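You operate a simulated robot arm through the tools that you are given. There is no shell and no other tool. Be economical: measure what you need, move in short steps, check, and stop when the job is done.

Carry out the task below with a simulated robot arm. There is one attempt and no reset: what you move stays moved.

JOB
Put the air back on at about 6 bar.
Fine: mode switch to 0 and drain valve shut before the air valve opens.
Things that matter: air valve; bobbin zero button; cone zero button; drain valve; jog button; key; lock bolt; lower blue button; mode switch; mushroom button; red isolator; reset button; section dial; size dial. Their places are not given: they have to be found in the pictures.

Only the result counts: the job must be done as asked and must still hold three seconds after the hand-in. Knocking over, shifting, dropping, spilling or breaking anything else fails it.

ROBOT AND FRAMES
A 6-joint arm with a two-finger parallel gripper, fixed in place. Base frame: the origin is at the foot of the arm, x ahead of it, y to its left, z up. Readings come in mm, rad, newtons and seconds.
With the tool pointing down near the work surface it reaches from about 120 to 960 mm from the base axis. Its first joint turns from -2.897 to 2.897 rad. Payload 3.91 kg.
Tool frame: the origin (TCP) lies between the finger pads and is the grasp point; the fingertips stand 30 mm ahead of it; z points along the fingers, y is the line along which they close. Largest opening 110 mm; finger width 20, thickness 10; the body of the gripper, 48 by 112 mm, starts 55 mm behind the TCP.
Orientation is that of the tool frame in the base frame, as a unit quaternion [w, x, y, z]. With the fingers straight down and closing along the base's y, the tool's x points along the base's -x, its y along +y and its z along -z.

CONTROLS
- The arm moves only by the tool servo_tool. Its arguments are lists of equal length, an entry for each row: "translation": the shift along the tool's x, y, z in units of 300 mm (1.0 is 300 mm), a list of three; "angular": the turn, a rotation vector about the tool's x, y, z in units of 180 degrees (1.0 is 180 degrees), a list of three; "grip": the gripper command, from -1 (shut) to 1 (fully open), values between in proportion. In form: {"translation": [[x, y, z], ...], "angular": [[rx, ry, rz], ...], "grip": [grip, ...]}. A call has 1 to 10 rows; each row is the pose to reach, as a shift and turn from the pose commanded when the call began, along the tool's axes at that moment. A call with a number of a shift or a turn outside -1 to 1 is refused whole. A row lasts 0.2 s, in which the tool goes at most 50 mm and 0.15 rad; a call with a longer step from one row to the next is refused whole, and so is a gripper value outside its range. Where a pose cannot be reached the arm comes as near as it can. A force on the tool above 50 N (or 10 N above the force at the start of the call, whichever is more), or a blocked arm, ends the call early, and 0.2 s more pass. The fingers move at their own pace (about 108 mm/s each) and stop on an object; they squeeze with about 38 N. The grip force told is the motor's: it shows also when the fingers shut on nothing. Time passes only in rows, and 0.2 s behind the last, so rows that repeat a pose let the fingers close. It gives the time, the measured TCP pose, the force on the tool (base axes), the opening and the grip force at its end, in the units of the frame above (readings bear some noise), with the torque about the TCP (base axes, N m) and any sound that the robot's microphone picked up.
- Cameras (640 x 400 px; columns grow to the right, rows downward): "scene" is fixed at [400.9, 497.6, 1435.3]; the picture's right is [-0.73, -0.68, 0.00], its down [-0.38, 0.40, -0.83] and it looks along [0.57, -0.61, -0.55] (base axes); focal length 320 px, centre (320, 200). "wrist" rides on the gripper at [72, 17, -103] in the tool frame; the picture's right is [-0.23, 0.97, 0.00], its down [-0.76, -0.18, -0.62] and it looks along [-0.61, -0.14, 0.78] (tool axes); focal length 222 px, centre (320, 200).
- snapshot(camera): a new picture of that camera. The clock stands still meanwhile.
- locate(camera, pixels): for up to 12 pixels [column, row] of the newest picture of that camera ("zoom" is the newest enlarged one), the place [x, y, z] in the base frame of the surface seen there, good to about 2 mm. The clock stands still meanwhile.
- enlarge(camera, box): a new picture of the part [left, top, right, bottom] of that camera's present view, enlarged. The clock stands still meanwhile.
- close_job(): hands the job in; it is judged then, once.

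Keep the steps short. Do not move on a guess: measure, check each grasp and each placing, and mend mistakes. In all there are 80 turns and 54 pictures (those below and enlarged ones count). Leave the gripper open and the arm clear of the work at the hand-in unless told otherwise, and finish with a single line.

The tools are called as name(argument=value, ...) on one line, values as JSON. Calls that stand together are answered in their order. servo_tool: Moves the arm, as the interface text tells. Its arguments: {"type":"object","properties":{"translation":{"type":"array"},"angular":{"type":"array"},"grip":{"type":"array"}},"required":["translation","angular","grip"]} The other tools are called the same way: snapshot (camera) takes a picture; locate (camera, pixels) gives the place of the surface under pixels of a picture; enlarge (camera, box) takes an enlarged picture of a part of a camera's view; close_job () hands the job in.

At the start:

```text
clock: 0.0
eef_pos: [587.3, -83.1, 1259.8]
tool_rot: [0.0, 0.0, 1.0, -0.001]
contact_force: [1.2, -0.1, -0.2]
moment: [0.0, 0.0, -0.01]
grip_width: 110.1
gripper_force: 0.1
```

scene: 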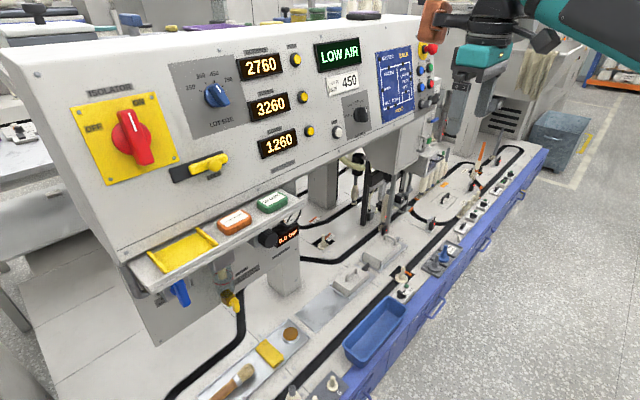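
wrist: 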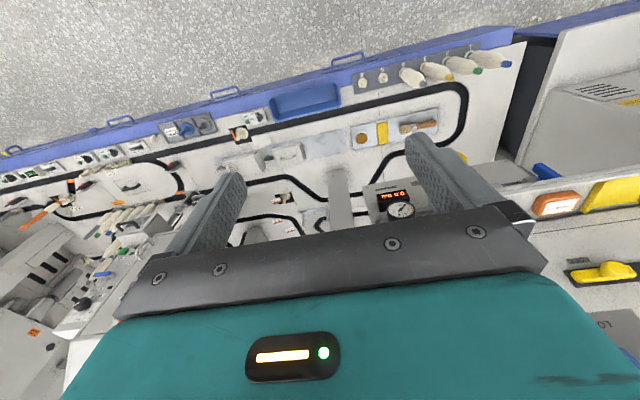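

The panel shows LOW AIR, with an air unit below it reading 0.0 bar. I'll enlarge the air unit, the panel and the right-hand controls to find the parts.

enlarge(camera="scene", box=[120, 180, 320, 320])

enlarge(camera="scene", box=[310, 20, 470, 120])

enlarge(camera="scene", box=[60, 40, 380, 240])

```text
2.86 times, centred on (220, 250) of scene
```

zoom: 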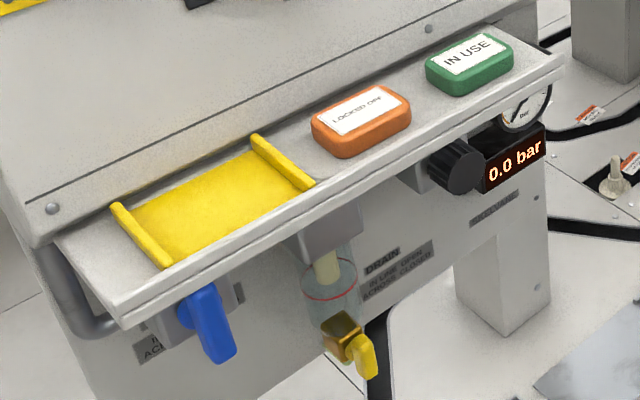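

```text
4.00 times, centred on (390, 70) of scene
```

zoom: 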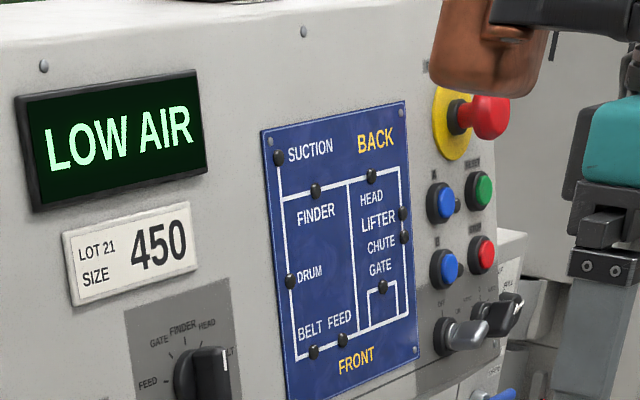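

```text
2.00 times, centred on (220, 140) of scene
```

zoom: 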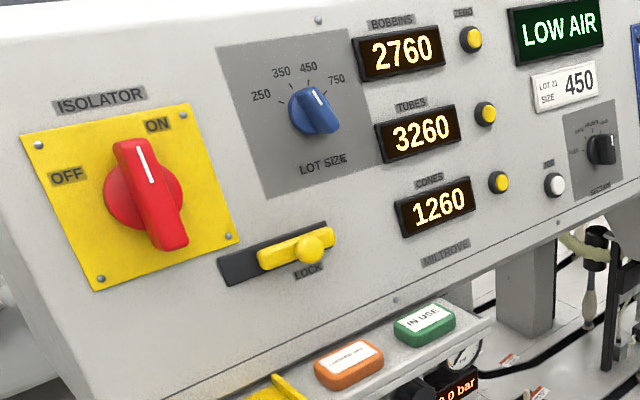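

Next I'll take positions of the panel and air unit, starting from this latest zoom (isolator, panel corners).

locate(camera="scene", pixels=[[178, 282], [184, 300], [230, 298], [238, 308], [266, 238], [285, 238], [427, 103], [437, 97], [130, 140], [209, 165], [360, 110], [180, 250]])

enlarge(camera="scene", box=[400, 70, 460, 120])

enlarge(camera="scene", box=[150, 260, 250, 325])

```text
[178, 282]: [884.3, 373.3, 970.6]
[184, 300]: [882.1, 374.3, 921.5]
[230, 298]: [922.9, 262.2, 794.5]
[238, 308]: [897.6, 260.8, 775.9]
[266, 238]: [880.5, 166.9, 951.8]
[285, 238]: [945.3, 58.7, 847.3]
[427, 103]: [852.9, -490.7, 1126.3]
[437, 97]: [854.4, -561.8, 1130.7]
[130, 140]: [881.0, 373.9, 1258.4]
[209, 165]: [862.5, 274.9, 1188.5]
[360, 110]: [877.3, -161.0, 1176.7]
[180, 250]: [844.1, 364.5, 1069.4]
```

```text
8.00 times, centred on (430, 95) of scene
```

zoom: 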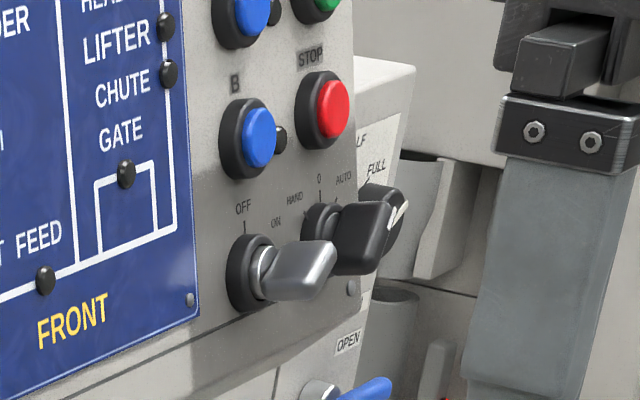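

```text
6.15 times, centred on (200, 292) of scene
```

zoom: 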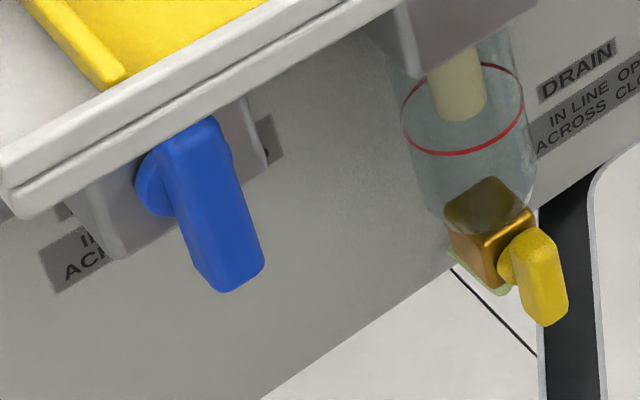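

The panel faces -x at x≈850-880, so the tool must point along +x. First I'll turn the tool to face forward while backing off a little in x, away from the machine.

servo_tool(translation=[[0.03, 0, 0], [0.06, 0, 0], [0.09, 0, 0], [0.12, 0, 0], [0.15, 0, 0], [0.18, 0, 0], [0.21, 0, 0], [0.24, 0, 0], [0.27, 0, 0], [0.3, 0, 0]], angular=[[0, -0.046, 0], [0, -0.092, 0], [0, -0.138, 0], [0, -0.184, 0], [0, -0.23, 0], [0, -0.276, 0], [0, -0.322, 0], [0, -0.368, 0], [0, -0.414, 0], [0, -0.46, 0]], grip=[1, 1, 1, 1, 1, 1, 1, 1, 1, 1])

```text
clock: 2.2
eef_pos: [495.8, -82.2, 1260.0]
tool_rot: [0.662, 0.0, 0.75, 0.0]
contact_force: [-0.2, 0.3, -0.5]
moment: [-0.01, -0.01, 0.0]
grip_width: 109.9
gripper_force: 0.1
```

Now facing forward. I'll slide toward the mode switch (853, -490, 1126) and tilt the tool down about 38° so the wrist camera looks level at the panel.

servo_tool(translation=[[0.04, -0.125, 0.046], [0.08, -0.25, 0.092], [0.12, -0.375, 0.139], [0.16, -0.5, 0.185], [0.2, -0.625, 0.231], [0.24, -0.75, 0.277], [0.28, -0.875, 0.324], [0.32, -1.0, 0.37]], angular=[[0, 0.021, 0], [0, 0.042, 0], [0, 0.064, 0], [0, 0.085, 0], [0, 0.106, 0], [0, 0.127, 0], [0, 0.149, 0], [0, 0.17, 0]], grip=[1, 1, 1, 1, 1, 1, 1, 1])

snapshot(camera="wrist")

```text
clock: 4.0
eef_pos: [594.6, -383.8, 1153.0]
tool_rot: [0.44, -0.001, 0.898, 0.001]
contact_force: [-1.2, 0.6, 1.0]
moment: [-0.04, 0.01, -0.03]
grip_width: 110.0
gripper_force: 0.0
```

```text
46 pictures are left
```

wrist: 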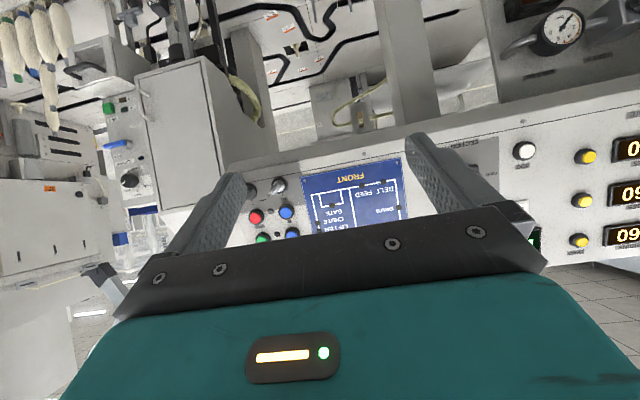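

The picture is upside down. The mode switch and key should be near (250,190) and (278,186), so I'll enlarge there.

enlarge(camera="wrist", box=[220, 150, 330, 245])

```text
4.21 times, centred on (275, 198) of wrist
```

zoom: 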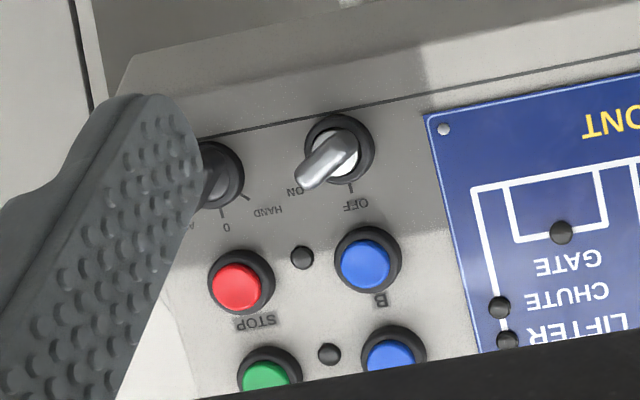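

The finger hides the mode switch. I'll move 110 mm further along -y and look again.

servo_tool(translation=[[0, -0.12, 0], [0, -0.24, 0], [0, -0.36, 0]], angular=[[0, 0, 0], [0, 0, 0], [0, 0, 0]], grip=[1, 1, 1])

enlarge(camera="wrist", box=[250, 140, 400, 240])

```text
clock: 4.8
eef_pos: [594.0, -490.2, 1151.9]
tool_rot: [0.441, 0.0, 0.898, 0.0]
contact_force: [0.2, 1.1, 1.4]
moment: [-0.06, 0.03, 0.01]
grip_width: 110.1
gripper_force: 0.1
```

```text
4.00 times, centred on (325, 190) of wrist
```

zoom: 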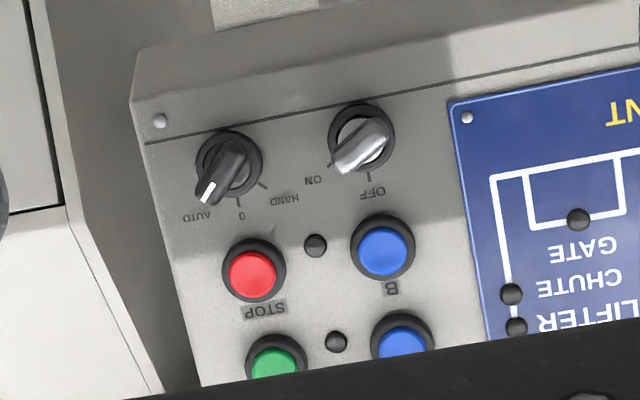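

The mode switch points at AUTO and needs to turn to 0. I'll measure the knob, the ring and the surrounding panel face.

locate(camera="zoom", pixels=[[208, 192], [222, 168], [240, 145], [230, 135], [202, 165], [240, 202], [262, 185], [205, 208], [358, 145], [300, 170], [180, 170], [240, 220]])

```text
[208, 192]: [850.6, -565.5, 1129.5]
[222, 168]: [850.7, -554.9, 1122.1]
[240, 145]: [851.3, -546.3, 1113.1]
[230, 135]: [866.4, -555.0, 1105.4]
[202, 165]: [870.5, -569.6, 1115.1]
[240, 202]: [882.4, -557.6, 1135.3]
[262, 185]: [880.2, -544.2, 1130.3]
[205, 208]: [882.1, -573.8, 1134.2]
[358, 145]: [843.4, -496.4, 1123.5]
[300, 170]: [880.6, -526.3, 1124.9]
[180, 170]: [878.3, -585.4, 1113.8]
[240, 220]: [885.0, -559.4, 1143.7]
```

The switch handle points about 49° from vertical towards AUTO. Its front face is near (851,-555.5,1121) and the panel leans about 13°. I'll move to a stand-off 60 mm out on the knob axis, square to the panel, with the gripper partly closed.

servo_tool(translation=[[-0.066, -0.044, 0.1], [-0.133, -0.087, 0.2], [-0.2, -0.131, 0.3], [-0.266, -0.174, 0.4], [-0.332, -0.218, 0.502], [-0.332, -0.218, 0.502]], angular=[[0, -0.028, 0], [0, -0.056, 0], [0, -0.084, 0], [0, -0.112, 0], [0, -0.14, 0], [0, -0.14, 0]], grip=[0.5, 0, -0.27, -0.27, -0.27, -0.27])

```text
clock: 6.2
eef_pos: [774.2, -557.5, 1138.3]
tool_rot: [0.626, 0.0, 0.78, 0.0]
contact_force: [0.0, -0.2, -0.5]
moment: [0.02, 0.02, 0.01]
grip_width: 40.0
gripper_force: 0.0
```

At the stand-off. Now I'll roll the tool +49° about its own axis so the fingers straddle the handle, then check with a picture.

servo_tool(translation=[[0, 0.005, 0], [0, 0.005, 0], [0, 0.005, 0], [0, 0.005, 0], [0, 0.005, 0], [0, 0.005, 0], [0, 0.005, 0]], angular=[[0, 0, 0.045], [0, 0, 0.09], [0, 0, 0.136], [0, 0, 0.181], [0, 0, 0.227], [0, 0, 0.272], [0, 0, 0.272]], grip=[-0.27, -0.27, -0.27, -0.27, -0.27, -0.27, -0.27])

snapshot(camera="wrist")

enlarge(camera="scene", box=[380, 60, 480, 130])

```text
clock: 7.8
eef_pos: [775.0, -554.5, 1138.0]
tool_rot: [0.569, 0.324, 0.71, 0.258]
contact_force: [0.2, -0.2, -0.4]
moment: [0.01, 0.02, -0.02]
grip_width: 40.1
gripper_force: 0.1
```

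```text
43 pictures are left
```

wrist: 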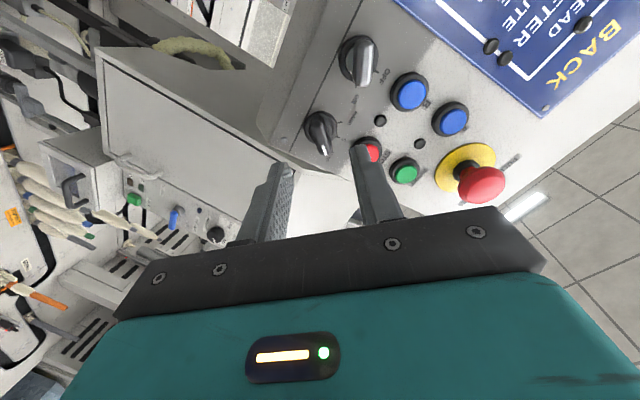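

```text
5.71 times, centred on (430, 95) of scene
```

zoom: 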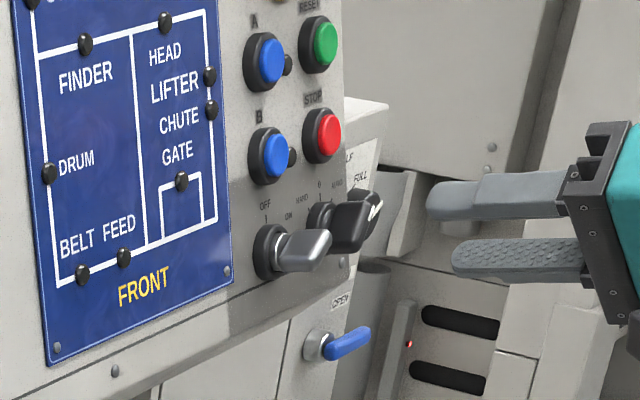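

The fingers look aligned. Before advancing I'll re-measure the handle, the STOP button and the key from this nearer view.

locate(camera="wrist", pixels=[[316, 122], [320, 135], [325, 150], [360, 144], [372, 152], [368, 75]])

enlarge(camera="wrist", box=[280, 90, 400, 170])

```text
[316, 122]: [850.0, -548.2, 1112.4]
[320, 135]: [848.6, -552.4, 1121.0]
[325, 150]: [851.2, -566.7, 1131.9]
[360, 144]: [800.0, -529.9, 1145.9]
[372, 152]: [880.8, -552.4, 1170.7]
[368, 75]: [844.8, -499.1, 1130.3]
```

```text
5.00 times, centred on (340, 130) of wrist
```

zoom: 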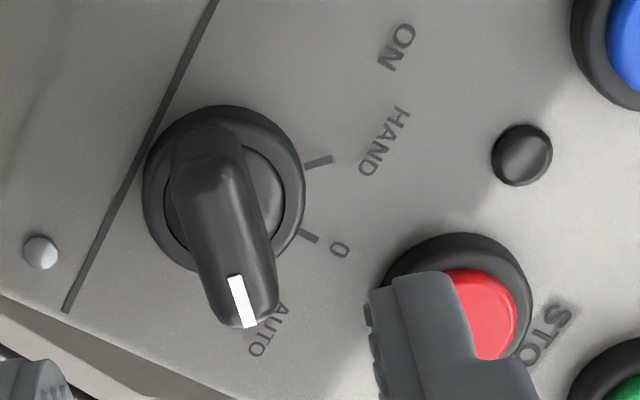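

STOP's lower edge is near z=1152, clear of the fingers. I'll narrow the opening to 28 mm, advance 58 mm along the tool axis, then close on the handle.

servo_tool(translation=[[0, 0, 0], [0, 0, 0.06], [0, 0, 0.12], [0, 0, 0.16], [0, 0, 0.195], [0, 0, 0.195], [0, 0, 0.195], [0, 0, 0.195]], angular=[[0, 0, 0], [0, 0, 0], [0, 0, 0], [0, 0, 0], [0, 0, 0], [0, 0, 0], [0, 0, 0], [0, 0, 0]], grip=[-0.49, -0.49, -0.49, -0.49, -0.49, -1, -1, -1])

```text
clock: 9.6
eef_pos: [833.1, -556.4, 1123.5]
tool_rot: [0.569, 0.323, 0.711, 0.26]
contact_force: [1.7, -0.9, -3.8]
moment: [-0.72, 0.63, -0.01]
grip_width: 13.2
gripper_force: 45.4
```

The handle is gripped at 13.2 mm. I'll turn it -47° about the tool axis towards 0.

servo_tool(translation=[[0, 0, 0], [0, 0, 0], [0, 0, 0], [0, 0, 0], [0, 0, 0], [0, 0, 0], [0, 0, 0], [0, 0, 0]], angular=[[0, 0, -0.035], [0, 0, -0.07], [0, 0, -0.11], [0, 0, -0.15], [0, 0, -0.19], [0, 0, -0.23], [0, 0, -0.262], [0, 0, -0.262]], grip=[-1, -1, -1, -1, -1, -1, -1, -1])

enlarge(camera="wrist", box=[240, 80, 400, 190])

```text
clock: 11.4
eef_pos: [832.2, -558.8, 1123.5]
tool_rot: [0.625, 0.013, 0.781, 0.009]
contact_force: [6.2, -39.3, -3.9]
moment: [-0.1, 0.41, -0.95]
grip_width: 12.8
gripper_force: 44.8
```

```text
3.64 times, centred on (320, 135) of wrist
```

zoom: 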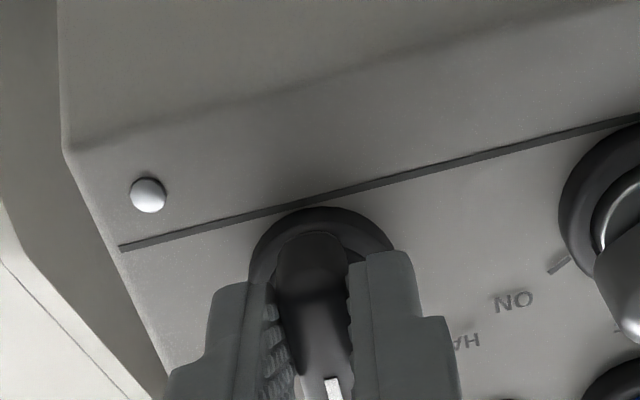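

The handle turned and now looks upright. I'll open to 30 mm, back out 80 mm and check the pointer.

servo_tool(translation=[[0, 0, 0], [0, 0, 0], [0, 0, -0.06], [0, 0, -0.13], [0, 0, -0.2], [0, 0, -0.27]], angular=[[0, 0, 0], [0, 0, 0], [0, 0, 0], [0, 0, 0], [0, 0, 0], [0, 0, 0]], grip=[-0.45, -0.45, -0.45, -0.45, -0.45, -0.45])

enlarge(camera="wrist", box=[240, 80, 400, 190])

```text
clock: 12.8
eef_pos: [753.2, -554.8, 1141.5]
tool_rot: [0.625, 0.012, 0.781, 0.01]
contact_force: [0.3, 0.5, 0.9]
moment: [-0.02, -0.02, -0.03]
grip_width: 30.6
gripper_force: 0.0
```

```text
3.64 times, centred on (320, 135) of wrist
```

zoom: 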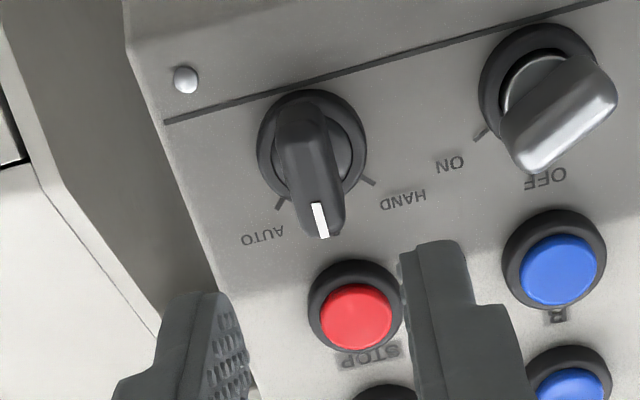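

The mode switch now points at 0. Next I'll back off and travel in +y to the air unit at the other end, first leg diagonally out.

servo_tool(translation=[[0, 0.05, -0.14], [0, 0.15, -0.25], [0, 0.28, -0.34], [0, 0.42, -0.42], [0, 0.57, -0.48], [0, 0.72, -0.53], [0, 0.86, -0.57], [0, 1.0, -0.6]], angular=[[0, 0, 0], [0, 0, 0], [0, 0, 0], [0, 0, 0], [0, 0, 0], [0, 0, 0], [0, 0, 0], [0, 0, 0]], grip=[-0.45, 0, 0.5, 1, 1, 1, 1, 1])

servo_tool(translation=[[0.06, 0.14, 0], [0.12, 0.28, 0], [0.18, 0.42, 0], [0.24, 0.56, 0], [0.3, 0.7, 0], [0.36, 0.85, 0], [0.4, 1.0, 0]], angular=[[0, 0.01, 0], [0, 0.02, 0], [0, 0.03, 0], [0, 0.04, 0], [0, 0.05, 0], [0, 0.06, 0], [0, 0.07, 0]], grip=[1, 1, 1, 1, 1, 1, 1])

servo_tool(translation=[[0.06, 0.13, 0], [0.12, 0.26, 0], [0.18, 0.39, 0], [0.24, 0.52, 0], [0.3, 0.65, 0], [0.36, 0.78, 0], [0.4, 0.9, 0]], angular=[[0, 0.01, 0], [0, 0.02, 0], [0, 0.03, 0], [0, 0.04, 0], [0, 0.05, 0], [0, 0.06, 0], [0, 0.07, 0]], grip=[1, 1, 1, 1, 1, 1, 1])

snapshot(camera="wrist")

```text
clock: 14.6
eef_pos: [579.4, -256.1, 1191.6]
tool_rot: [0.625, 0.013, 0.78, 0.01]
contact_force: [1.1, -0.9, -0.4]
moment: [0.03, -0.05, 0.03]
grip_width: 109.8
gripper_force: 0.0
```

```text
clock: 16.2
eef_pos: [554.0, 49.1, 1085.0]
tool_rot: [0.536, 0.011, 0.844, 0.01]
contact_force: [-0.2, 0.6, -0.3]
moment: [0.01, 0.0, 0.01]
grip_width: 109.8
gripper_force: 0.0
```

```text
clock: 17.8
eef_pos: [505.5, 322.1, 984.0]
tool_rot: [0.439, 0.011, 0.898, 0.012]
contact_force: [-0.6, -0.7, 0.2]
moment: [0.0, 0.02, 0.04]
grip_width: 109.9
gripper_force: 0.0
```

```text
38 pictures are left
```

wrist: 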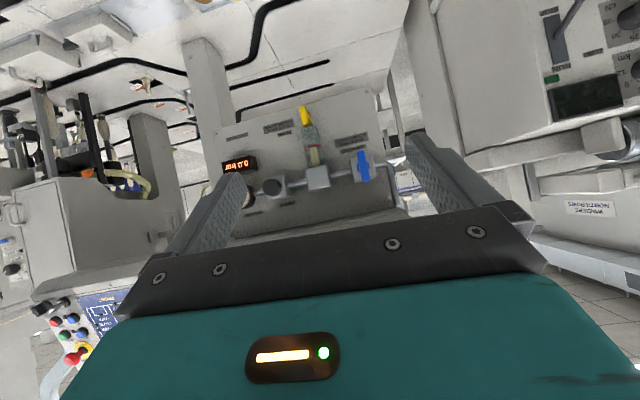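

enlarge(camera="wrist", box=[220, 85, 400, 215])

```text
3.08 times, centred on (310, 150) of wrist
```

zoom: 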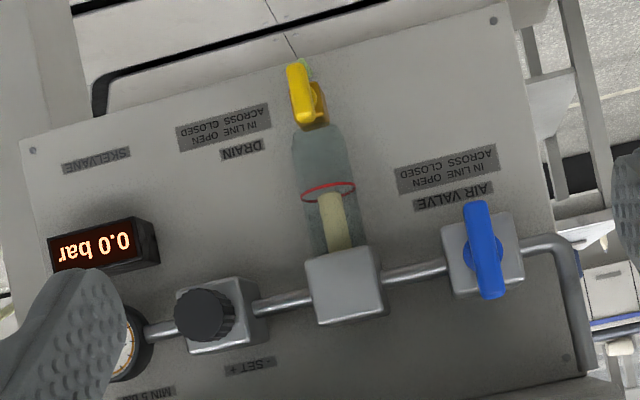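

The labels read "in line open, across closed". The drain handle is vertical, in line with its pipe, so it is open. The air handle is across its horizontal pipe, so it is shut. There is a "- SET +" regulator. I'll measure all three.

locate(camera="zoom", pixels=[[295, 70], [300, 95], [305, 120], [317, 100], [475, 205], [484, 245], [492, 292], [463, 250], [203, 313], [237, 320], [320, 160], [380, 120]])

enlarge(camera="wrist", box=[285, 95, 335, 130])

```text
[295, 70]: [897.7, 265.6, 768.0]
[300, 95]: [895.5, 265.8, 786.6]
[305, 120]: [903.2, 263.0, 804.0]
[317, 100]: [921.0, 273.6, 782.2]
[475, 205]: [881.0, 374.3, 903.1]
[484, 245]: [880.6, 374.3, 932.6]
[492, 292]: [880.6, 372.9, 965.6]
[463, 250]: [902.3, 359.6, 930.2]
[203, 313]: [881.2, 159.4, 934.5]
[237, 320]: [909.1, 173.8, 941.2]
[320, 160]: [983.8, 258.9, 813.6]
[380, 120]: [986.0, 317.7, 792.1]
```

```text
11.43 times, centred on (310, 112) of wrist
```

zoom: 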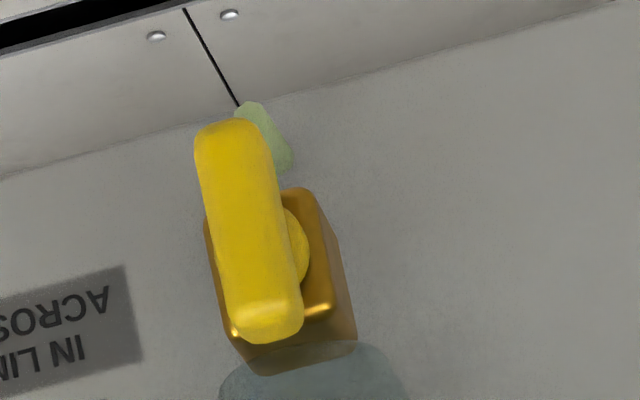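

The drain handle is low, about z 785. I'll check the bench height beneath it and the handle's boss and brass body, to see if the gripper and camera will clear.

locate(camera="zoom", pixels=[[301, 250], [215, 145], [245, 130], [265, 325], [300, 300], [290, 205], [60, 130], [250, 220]])

locate(camera="wrist", pixels=[[150, 20], [300, 60], [350, 30], [250, 90], [380, 10], [50, 5]])

locate(camera="scene", pixels=[[270, 355], [235, 385], [70, 390], [370, 330], [330, 310], [335, 395], [200, 365], [150, 300]])

```text
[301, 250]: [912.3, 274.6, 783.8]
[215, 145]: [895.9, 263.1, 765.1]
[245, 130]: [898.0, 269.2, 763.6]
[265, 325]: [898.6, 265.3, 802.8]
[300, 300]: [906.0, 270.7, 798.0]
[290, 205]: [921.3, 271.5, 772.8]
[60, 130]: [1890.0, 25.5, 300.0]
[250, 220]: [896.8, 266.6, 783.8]
```

```text
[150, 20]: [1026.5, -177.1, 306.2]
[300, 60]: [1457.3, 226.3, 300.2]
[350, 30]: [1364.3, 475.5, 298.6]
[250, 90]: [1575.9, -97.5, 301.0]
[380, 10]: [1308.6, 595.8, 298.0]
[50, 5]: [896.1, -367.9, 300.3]
```

```text
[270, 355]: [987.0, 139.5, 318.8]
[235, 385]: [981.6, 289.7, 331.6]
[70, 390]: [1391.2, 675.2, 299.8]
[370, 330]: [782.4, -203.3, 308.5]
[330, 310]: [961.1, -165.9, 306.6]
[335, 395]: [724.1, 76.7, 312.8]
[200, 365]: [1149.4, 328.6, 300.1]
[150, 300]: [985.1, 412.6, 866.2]
```

The bench is at z≈300, so there is ample room. The drain axis is at about (·,266,784) with the handle's front face at x 896. I'll go part way there, levelling the tool.

servo_tool(translation=[[-0.01, -0.03, 0.12], [-0.02, -0.06, 0.25], [-0.03, -0.09, 0.38], [-0.04, -0.12, 0.5], [-0.05, -0.15, 0.62], [-0.06, -0.18, 0.75], [-0.06, -0.18, 0.75]], angular=[[0, -0.035, 0], [0, -0.07, 0], [0, -0.105, 0], [0, -0.14, 0], [0, -0.175, 0], [0, -0.21, 0], [0, -0.21, 0]], grip=[0.5, 0, -0.45, -0.45, -0.45, -0.45, -0.45])

```text
clock: 19.4
eef_pos: [695.7, 269.7, 857.9]
tool_rot: [0.707, 0.014, 0.707, 0.008]
contact_force: [-0.1, -0.1, 0.2]
moment: [0.01, -0.02, 0.03]
grip_width: 30.2
gripper_force: 0.0
```

Nearly level. Next I'll go to the stand-off 60 mm in front of the drain handle and look.

servo_tool(translation=[[0.09, -0.005, 0.1], [0.18, -0.01, 0.2], [0.246, -0.014, 0.3], [0.246, -0.014, 0.4], [0.246, -0.014, 0.4]], angular=[[0, 0, -0.005], [0, 0, -0.01], [0, 0, -0.01], [0, 0, -0.01], [0, 0, -0.01]], grip=[-0.45, -0.45, -0.45, -0.45, -0.45])

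enlarge(camera="wrist", box=[220, 60, 420, 200])

locate(camera="wrist", pixels=[[320, 100], [320, 130], [315, 150]])

```text
clock: 20.6
eef_pos: [814.6, 268.0, 784.0]
tool_rot: [0.707, 0.002, 0.707, -0.002]
contact_force: [-0.5, 0.5, -0.4]
moment: [0.01, -0.03, -0.03]
grip_width: 30.5
gripper_force: 0.0
```

```text
2.86 times, centred on (320, 130) of wrist
```

zoom: 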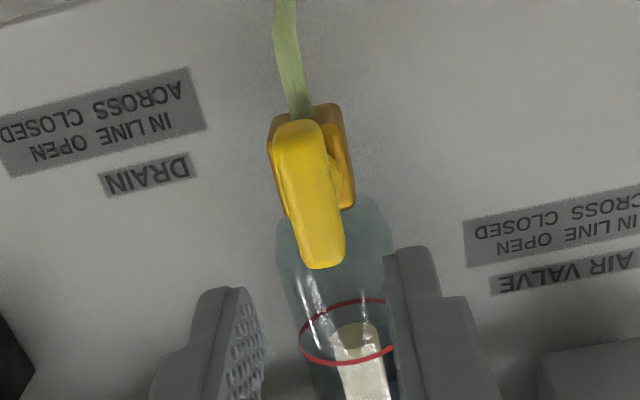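

```text
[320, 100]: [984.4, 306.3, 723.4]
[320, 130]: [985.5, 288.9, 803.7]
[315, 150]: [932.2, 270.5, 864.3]
```

locate(camera="zoom", pixels=[[298, 132], [310, 190], [325, 255], [292, 190], [325, 185], [338, 175]])

```text
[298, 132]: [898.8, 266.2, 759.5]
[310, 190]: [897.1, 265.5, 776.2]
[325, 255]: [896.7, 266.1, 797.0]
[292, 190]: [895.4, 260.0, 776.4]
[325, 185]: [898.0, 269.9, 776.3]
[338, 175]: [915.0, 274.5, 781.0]
```

The handle centre is confirmed near y 265.5, z 783. I'll advance 60 mm, shift -2 mm in y, and close.

servo_tool(translation=[[0, -0.007, 0.06], [0, -0.007, 0.12], [0, -0.007, 0.17], [0, -0.007, 0.2], [0, -0.007, 0.2], [0, -0.007, 0.2], [0, -0.007, 0.2], [0, -0.007, 0.2]], angular=[[0, 0, 0], [0, 0, 0], [0, 0, 0], [0, 0, 0], [0, 0, 0], [0, 0, 0], [0, 0, 0], [0, 0, 0]], grip=[-0.45, -0.45, -0.45, -0.45, -0.45, -1, -1, -1])

```text
clock: 22.4
eef_pos: [875.6, 265.7, 784.3]
tool_rot: [0.707, 0.003, 0.708, -0.004]
contact_force: [-0.5, -4.6, -2.1]
moment: [0.02, 0.07, 0.1]
grip_width: 15.0
gripper_force: 45.0
```

Gripped at 15 mm. I'll try a small test turn of about +14° and read the torque to find the free direction.

servo_tool(translation=[[0, 0, 0], [0, 0, 0], [0, 0, 0]], angular=[[0, 0, 0.03], [0, 0, 0.06], [0, 0, 0.08]], grip=[-1, -1, -1])

enlarge(camera="wrist", box=[240, 60, 400, 180])

```text
clock: 23.2
eef_pos: [874.9, 265.7, 784.5]
tool_rot: [0.699, 0.09, 0.706, 0.071]
contact_force: [-1.7, -37.0, -1.6]
moment: [-0.98, -0.25, -0.6]
grip_width: 18.5
gripper_force: 45.0
out of reach, approached as far as the arm can: row 3
stopped in row 3: the force on the tool passed its limit at 76 N (the readings are from after the stop); the commanded pose is now the measured one
```

```text
3.33 times, centred on (320, 120) of wrist
```

zoom: 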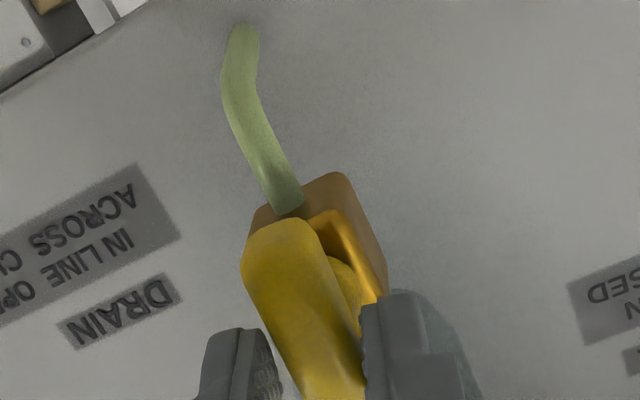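

The fingers were pried open from 15 to 18.5 mm while the handle stayed put, so that direction is the stop. I'll turn back and then the other way.

servo_tool(translation=[[0, 0, 0], [0, 0, 0], [0, 0, 0], [0, 0, 0], [0, 0, 0], [0, 0, 0]], angular=[[0, 0, -0.035], [0, 0, -0.07], [0, 0, -0.1], [0, 0, -0.13], [0, 0, -0.16], [0, 0, -0.18]], grip=[-1, -1, -1, -1, -1, -1])

enlarge(camera="wrist", box=[240, 60, 400, 180])

```text
clock: 23.7
eef_pos: [875.9, 266.0, 784.0]
tool_rot: [0.702, 0.049, 0.71, 0.028]
contact_force: [16.1, -50.2, -0.8]
moment: [-0.91, -0.48, -0.9]
grip_width: 15.8
gripper_force: 45.1
stopped in row 2: the force on the tool passed its limit at 52 N (the readings are from after the stop); the commanded pose is now the measured one
```

```text
3.33 times, centred on (320, 120) of wrist
```

zoom: 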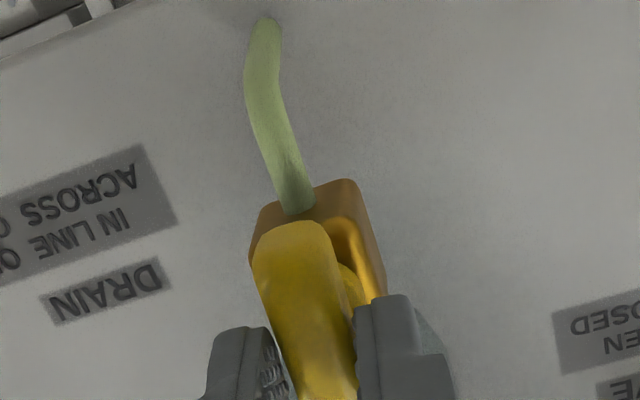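

A sideways load of 50 N has built up. I'll open the fingers to release it, bring the roll back to zero, and check the readings.

servo_tool(translation=[[0, 0, 0], [0, 0, 0], [0, 0, 0], [0, 0, 0]], angular=[[0, 0, 0], [0, 0, 0], [0, 0, -0.035], [0, 0, -0.035]], grip=[-0.5, -0.5, -0.5, -0.5])

enlarge(camera="wrist", box=[240, 60, 400, 180])

```text
clock: 24.7
eef_pos: [874.0, 270.3, 783.5]
tool_rot: [0.702, 0.007, 0.712, -0.009]
contact_force: [-0.6, 0.1, 0.8]
moment: [0.0, -0.02, -0.04]
grip_width: 27.6
gripper_force: 0.1
```

```text
3.33 times, centred on (320, 120) of wrist
```

zoom: 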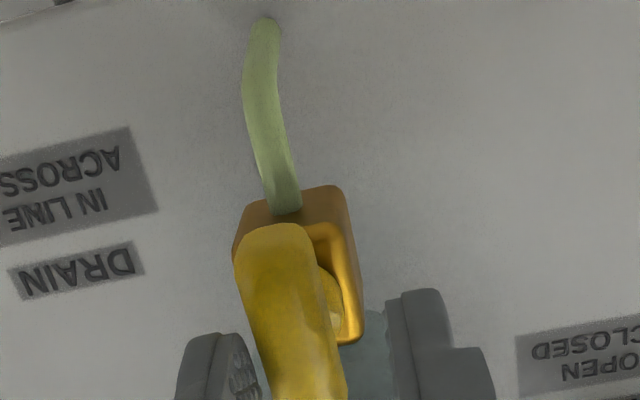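

Released with the handle still vertical. I'll recentre by -5 mm in y, correct the small tilt, re-grip, then turn the other way in small steps.

servo_tool(translation=[[0, -0.008, 0], [0, -0.016, 0], [0, -0.016, 0], [0, -0.016, 0], [0, -0.016, 0], [0, -0.016, 0]], angular=[[-0.007, -0.004, 0], [-0.007, -0.004, 0], [-0.007, -0.004, 0], [-0.007, -0.004, 0], [-0.007, -0.004, 0], [-0.007, -0.004, 0]], grip=[-0.5, -0.5, -0.5, -1, -1, -1])

servo_tool(translation=[[0, 0, 0], [0, 0, 0], [0, 0, 0], [0, 0, 0]], angular=[[0, 0, -0.03], [0, 0, -0.06], [0, 0, -0.09], [0, 0, -0.12]], grip=[-1, -1, -1, -1])

enlarge(camera="wrist", box=[240, 60, 400, 180])

```text
clock: 26.1
eef_pos: [873.9, 264.9, 783.4]
tool_rot: [0.707, 0.0, 0.708, -0.001]
contact_force: [0.8, -0.4, -0.2]
moment: [-0.04, 0.19, -0.02]
grip_width: 14.9
gripper_force: 45.3
```

```text
clock: 27.1
eef_pos: [873.9, 264.8, 784.7]
tool_rot: [0.694, -0.135, 0.695, -0.133]
contact_force: [2.2, 6.8, -0.1]
moment: [0.02, 1.07, -0.23]
grip_width: 14.8
gripper_force: 45.3
```

```text
3.33 times, centred on (320, 120) of wrist
```

zoom: 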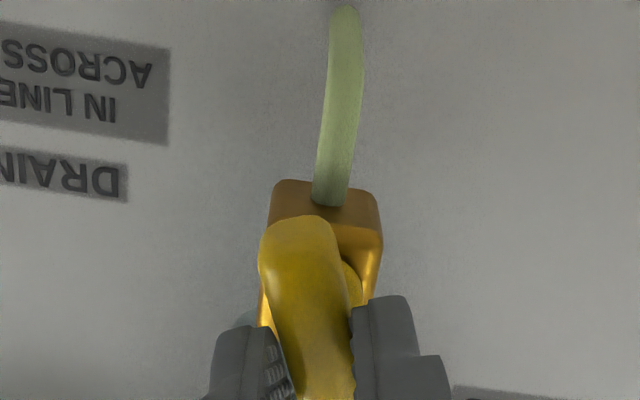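

The handle turns freely this way: about 21° so far with low torque. I'll continue towards 90°.

servo_tool(translation=[[0, 0, 0], [0, 0, 0], [0, 0, 0], [0, 0, 0], [0, 0, 0], [0, 0, 0], [0, 0, 0], [0, 0, 0], [0, 0, 0]], angular=[[0, 0, -0.045], [0, 0, -0.09], [0, 0, -0.135], [0, 0, -0.18], [0, 0, -0.22], [0, 0, -0.26], [0, 0, -0.3], [0, 0, -0.34], [0, 0, -0.375]], grip=[-1, -1, -1, -1, -1, -1, -1, -1, -1])

snapshot(camera="wrist")

```text
clock: 29.1
eef_pos: [873.5, 266.8, 782.5]
tool_rot: [0.503, -0.498, 0.503, -0.496]
contact_force: [-3.1, 28.3, -22.2]
moment: [0.07, 0.53, 0.28]
grip_width: 15.0
gripper_force: 45.2
```

```text
30 pictures are left
```

wrist: 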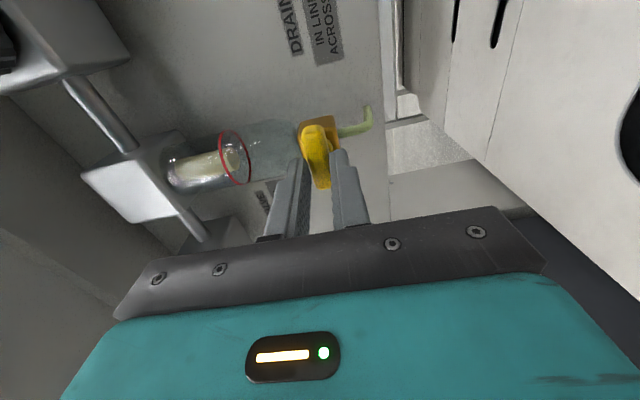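

The handle now lies across at about 89°. I'll press about 3° further to the stop, then release and back out.

servo_tool(translation=[[0, 0, 0], [0, 0, 0], [0, 0, 0], [0, 0, 0], [0, 0, -0.1], [0, 0, -0.2], [0, 0, -0.3], [0, 0, -0.45]], angular=[[0, 0, -0.015], [0, 0, -0.015], [0, 0, -0.01], [0, 0, -0.005], [0, 0, -0.005], [0, 0, -0.005], [0, 0, -0.005], [0, 0, -0.005]], grip=[-1, -1, -0.4, -0.4, -0.4, -0.4, -0.4, -0.4])

snapshot(camera="wrist")

```text
clock: 30.9
eef_pos: [739.4, 263.6, 782.7]
tool_rot: [-0.499, 0.501, -0.5, 0.5]
contact_force: [-0.6, -0.2, -0.1]
moment: [-0.01, 0.01, 0.02]
grip_width: 33.1
gripper_force: 0.2
```

```text
29 pictures are left
```

wrist: 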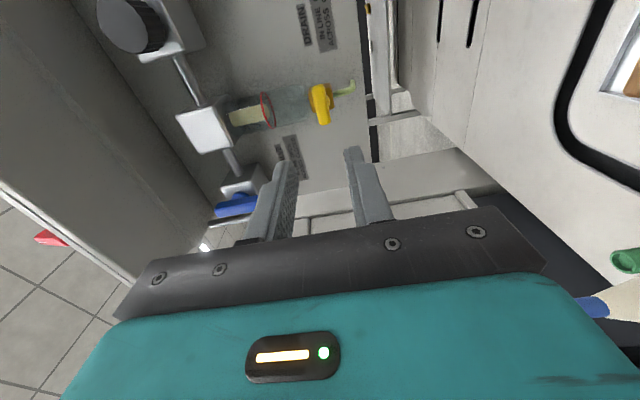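

The drain handle is now across. Next is the air valve. I'll take a scene picture to confirm the drain and measure the shelf edge above the valve.

snapshot(camera="scene")

locate(camera="scene", pixels=[[160, 285], [200, 265], [220, 250], [290, 212], [195, 232], [183, 295]])

```text
28 pictures are left
```

scene: 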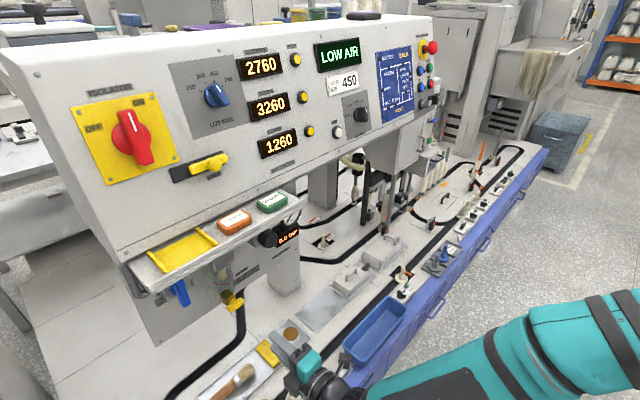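

```text
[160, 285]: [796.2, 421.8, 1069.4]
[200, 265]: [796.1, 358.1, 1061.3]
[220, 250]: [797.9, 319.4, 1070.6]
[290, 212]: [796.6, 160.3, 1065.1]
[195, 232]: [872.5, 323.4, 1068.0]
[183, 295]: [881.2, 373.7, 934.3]
```

The drain is clearly across, and the shelf is at z≥1060, clear of the gripper. I'll move to the stand-off in front of the air valve (374, 934) while rolling back so the fingers close along y.

servo_tool(translation=[[-0.03, -0.05, 0], [-0.07, -0.1, 0], [-0.11, -0.15, 0], [-0.15, -0.2, 0], [-0.19, -0.25, 0], [-0.23, -0.3, 0], [-0.27, -0.35, 0], [-0.31, -0.4, 0], [-0.34, -0.45, 0], [-0.368, -0.504, 0]], angular=[[0, 0, 0.045], [0, 0, 0.09], [0, 0, 0.135], [0, 0, 0.18], [0, 0, 0.225], [0, 0, 0.27], [0, 0, 0.315], [0, 0, 0.36], [0, 0, 0.405], [0, 0, 0.45]], grip=[-0.4, -0.4, -0.4, -0.4, -0.4, -0.4, -0.4, -0.4, -0.4, -0.4])

servo_tool(translation=[[0, 0, 0.07], [0, 0, 0.14], [0, 0, 0.2], [0, 0, 0.2]], angular=[[0, 0, 0.025], [0, 0, 0.05], [0, 0, 0.05], [0, 0, 0.05]], grip=[-0.4, -0.4, -0.4, -0.4])

enlarge(camera="wrist", box=[220, 60, 420, 200])

```text
clock: 33.1
eef_pos: [739.4, 376.9, 936.1]
tool_rot: [0.704, -0.055, 0.705, -0.055]
contact_force: [-0.1, -0.4, 0.6]
moment: [0.02, 0.0, 0.01]
grip_width: 32.9
gripper_force: 0.2
```

```text
clock: 34.1
eef_pos: [797.7, 377.2, 934.9]
tool_rot: [0.707, -0.001, 0.708, 0.0]
contact_force: [-0.3, 0.2, -0.2]
moment: [0.02, -0.01, 0.01]
grip_width: 32.9
gripper_force: 0.1
```

```text
2.86 times, centred on (320, 130) of wrist
```

zoom: 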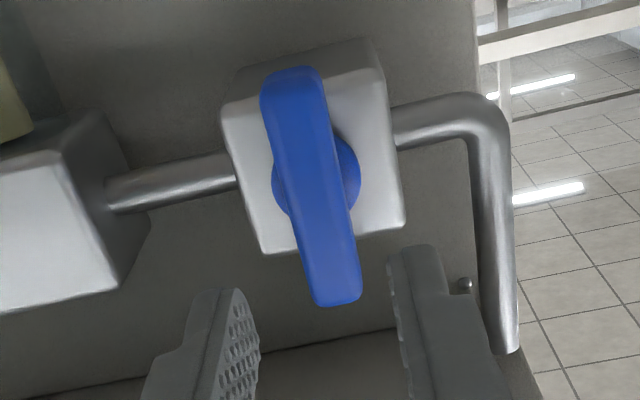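

The handle lies between the fingers. I'll measure it closely before advancing.

locate(camera="zoom", pixels=[[290, 85], [312, 185], [336, 290], [278, 185], [352, 175], [330, 180]])

```text
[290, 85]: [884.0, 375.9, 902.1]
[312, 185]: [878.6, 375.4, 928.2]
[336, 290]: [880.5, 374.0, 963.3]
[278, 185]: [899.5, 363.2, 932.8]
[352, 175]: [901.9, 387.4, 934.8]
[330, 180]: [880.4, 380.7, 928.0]
```

Centre is y 375, z 934. I'll advance 63 mm, grip, then make a small test turn in the negative direction.

servo_tool(translation=[[0, -0.007, 0.07], [0, -0.007, 0.14], [0, -0.007, 0.18], [0, -0.007, 0.21], [0, -0.007, 0.21], [0, -0.007, 0.21], [0, -0.007, 0.21], [0, -0.007, 0.21]], angular=[[0, 0, 0], [0, 0, 0], [0, 0, 0], [0, 0, 0], [0, 0, 0], [0, 0, 0], [0, 0, 0], [0, 0, 0]], grip=[-0.4, -0.4, -0.4, -0.4, -0.4, -1, -1, -1])

servo_tool(translation=[[0, 0, 0], [0, 0, 0], [0, 0, 0]], angular=[[0, 0, -0.025], [0, 0, -0.05], [0, 0, -0.075]], grip=[-1, -1, -1])

enlarge(camera="wrist", box=[220, 60, 420, 200])

```text
clock: 35.9
eef_pos: [860.8, 375.2, 935.3]
tool_rot: [0.707, 0.0, 0.708, -0.001]
contact_force: [9.1, 13.6, 3.2]
moment: [0.05, 0.13, 0.35]
grip_width: 18.1
gripper_force: 44.6
```

```text
clock: 36.7
eef_pos: [861.6, 375.8, 935.6]
tool_rot: [0.702, -0.084, 0.702, -0.084]
contact_force: [4.6, 17.8, 8.1]
moment: [1.57, -0.03, 0.14]
grip_width: 21.6
gripper_force: 45.3
```

```text
2.86 times, centred on (320, 130) of wrist
```

zoom: 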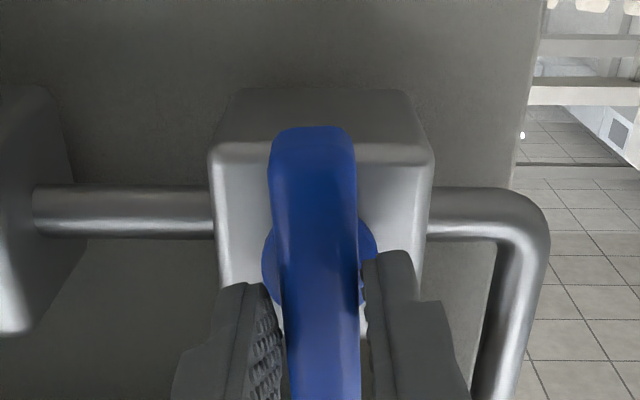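

The fingers were pried open again (18→21.6 mm, 1.6 N m), so it must turn the positive way. I'll release, back out 70 mm and test in the air how far the wrist can roll positive.

servo_tool(translation=[[0, 0, 0], [0, 0, 0], [0, 0, -0.08], [0, 0, -0.16], [0, 0, -0.24]], angular=[[0, 0, 0.03], [0, 0, 0.075], [0, 0, 0.075], [0, 0, 0.075], [0, 0, 0.075]], grip=[-0.4, -0.4, -0.4, -0.4, -0.4])

servo_tool(translation=[[0, 0, 0], [0, 0, 0], [0, 0, 0], [0, 0, 0], [0, 0, 0], [0, 0, 0], [0, 0, 0], [0, 0, 0], [0, 0, 0], [0, 0, 0]], angular=[[0, 0, 0.045], [0, 0, 0.09], [0, 0, 0.135], [0, 0, 0.18], [0, 0, 0.225], [0, 0, 0.27], [0, 0, 0.315], [0, 0, 0.36], [0, 0, 0.405], [0, 0, 0.45]], grip=[-0.4, -0.4, -0.4, -0.4, -0.4, -0.4, -0.4, -0.4, -0.4, -0.4])

```text
clock: 37.9
eef_pos: [789.9, 372.9, 933.6]
tool_rot: [0.706, -0.001, 0.708, -0.001]
contact_force: [0.1, 0.5, 0.6]
moment: [0.01, -0.01, -0.04]
grip_width: 32.9
gripper_force: 0.1
```

```text
clock: 39.7
eef_pos: [795.1, 413.5, 1028.0]
tool_rot: [0.589, 0.368, 0.651, 0.306]
contact_force: [-15.6, -2.0, -26.1]
moment: [-0.09, -0.45, 0.06]
grip_width: 20.2
gripper_force: 0.1
out of reach, approached as far as the arm can: row 5, 6, 7, 8
stopped in row 8: the force on the tool passed its limit at 77 N (the readings are from after the stop); the commanded pose is now the measured one
```

The roll limit made the arm wander up to z 1028 and it touched something, probably the shelf. I'll look before moving.

enlarge(camera="scene", box=[110, 170, 350, 330])

snapshot(camera="wrist")

```text
2.50 times, centred on (230, 250) of scene
```

zoom: 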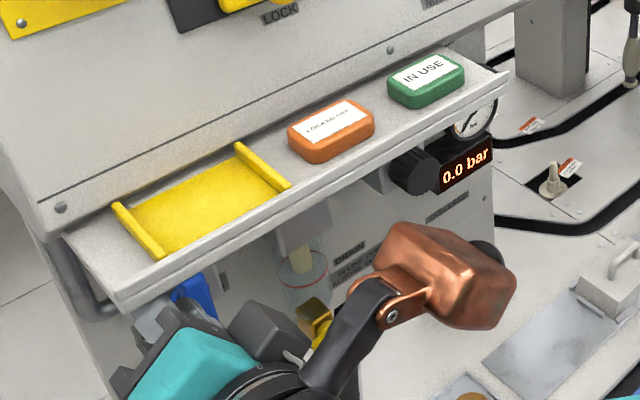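

```text
24 pictures are left
```

wrist: 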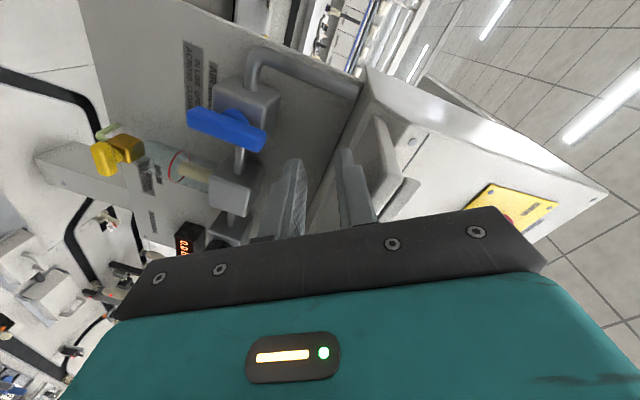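

One finger has come up against the underside of the shelf; the tags and tray are undisturbed. I'll withdraw gently down and back.

servo_tool(translation=[[0.03, -0.05, -0.03], [0.057, -0.091, -0.054], [0.07, -0.125, -0.21], [0.087, -0.159, -0.38]], angular=[[0, 0, 0], [0, 0, 0], [0, 0, 0], [0, 0, 0]], grip=[-0.6, -0.6, -0.6, -0.4])

enlarge(camera="scene", box=[110, 170, 350, 330])

```text
refused: row 4 steps farther than a row can; nothing moved
```

```text
2.50 times, centred on (230, 250) of scene
```

zoom: 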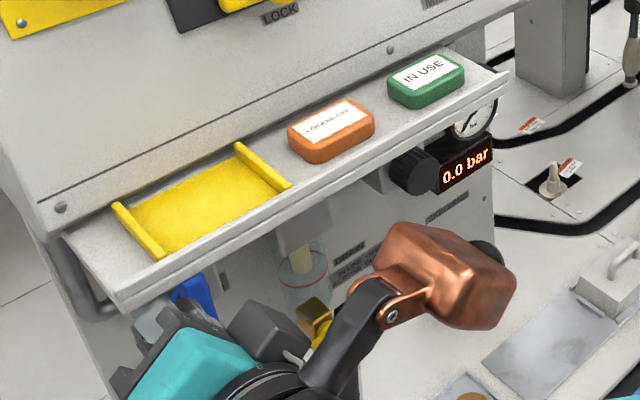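

The last row's step was slightly too long, so nothing moved. I'll do the same withdrawal with shorter rows.

servo_tool(translation=[[0.03, -0.05, -0.03], [0.057, -0.091, -0.054], [0.065, -0.11, -0.15], [0.075, -0.135, -0.27], [0.087, -0.159, -0.38]], angular=[[0, 0, 0], [0, 0, 0], [0, 0, 0], [0, 0, 0], [0, 0, 0]], grip=[-0.6, -0.6, -0.6, -0.4, -0.4])

```text
clock: 40.9
eef_pos: [675.3, 418.1, 1014.6]
tool_rot: [0.588, 0.369, 0.656, 0.297]
contact_force: [-0.7, -0.1, -0.1]
moment: [-0.02, 0.0, -0.04]
grip_width: 33.1
gripper_force: 0.2
out of reach, approached as far as the arm can: row 1, 2, 3, 4, 5
```

Clear again. Positive roll stops near +59°, so I'll instead grip with the hand rolled -180° and turn from there to -90°. First I'll roll back to 0 in free air, lowering to valve height.

servo_tool(translation=[[0.003, -0.04, 0.005], [0.006, -0.08, 0.01], [0.009, -0.13, 0.015], [0.012, -0.17, 0.02], [0.016, -0.21, 0.026], [0.02, -0.26, 0.03], [0.023, -0.3, 0.037]], angular=[[0, 0, -0.045], [0, 0, -0.09], [0, 0, -0.135], [0, 0, -0.18], [0, 0, -0.225], [0, 0, -0.27], [0, 0, -0.315]], grip=[-0.4, -0.4, -0.4, -0.4, -0.4, -0.4, -0.4])

servo_tool(translation=[[0, 0, 0], [0, 0, 0], [0, 0, 0], [0, 0, 0], [0, 0, 0], [0, 0, 0], [0, 0, 0], [0, 0, 0], [0, 0, 0], [0, 0, 0]], angular=[[0, 0, -0.045], [0, 0, -0.09], [0, 0, -0.135], [0, 0, -0.18], [0, 0, -0.225], [0, 0, -0.27], [0, 0, -0.315], [0, 0, -0.36], [0, 0, -0.405], [0, 0, -0.45]], grip=[-0.4, -0.4, -0.4, -0.4, -0.4, -0.4, -0.4, -0.4, -0.4, -0.4])

```text
clock: 42.5
eef_pos: [677.5, 374.9, 935.9]
tool_rot: [0.665, 0.016, 0.746, -0.011]
contact_force: [-0.2, -0.2, -0.5]
moment: [-0.04, 0.02, 0.01]
grip_width: 32.6
gripper_force: 0.0
```

```text
clock: 44.7
eef_pos: [676.8, 374.3, 935.2]
tool_rot: [0.5, -0.473, 0.576, -0.441]
contact_force: [0.5, 0.3, -0.2]
moment: [-0.02, 0.0, -0.02]
grip_width: 33.1
gripper_force: 0.0
```

Fine so far, at about -81°. I'll continue the roll to -162°.

servo_tool(translation=[[0, 0, 0], [0, 0, 0], [0, 0, 0], [0, 0, 0], [0, 0, 0], [0, 0, 0], [0, 0, 0], [0, 0, 0], [0, 0, 0], [0, 0, 0]], angular=[[0, 0, -0.045], [0, 0, -0.09], [0, 0, -0.135], [0, 0, -0.18], [0, 0, -0.225], [0, 0, -0.27], [0, 0, -0.315], [0, 0, -0.36], [0, 0, -0.405], [0, 0, -0.45]], grip=[-0.4, -0.4, -0.4, -0.4, -0.4, -0.4, -0.4, -0.4, -0.4, -0.4])

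```text
clock: 46.9
eef_pos: [677.6, 374.7, 934.8]
tool_rot: [-0.095, 0.735, -0.132, 0.659]
contact_force: [0.2, 0.6, 1.0]
moment: [0.01, 0.0, -0.02]
grip_width: 33.0
gripper_force: 0.1
```

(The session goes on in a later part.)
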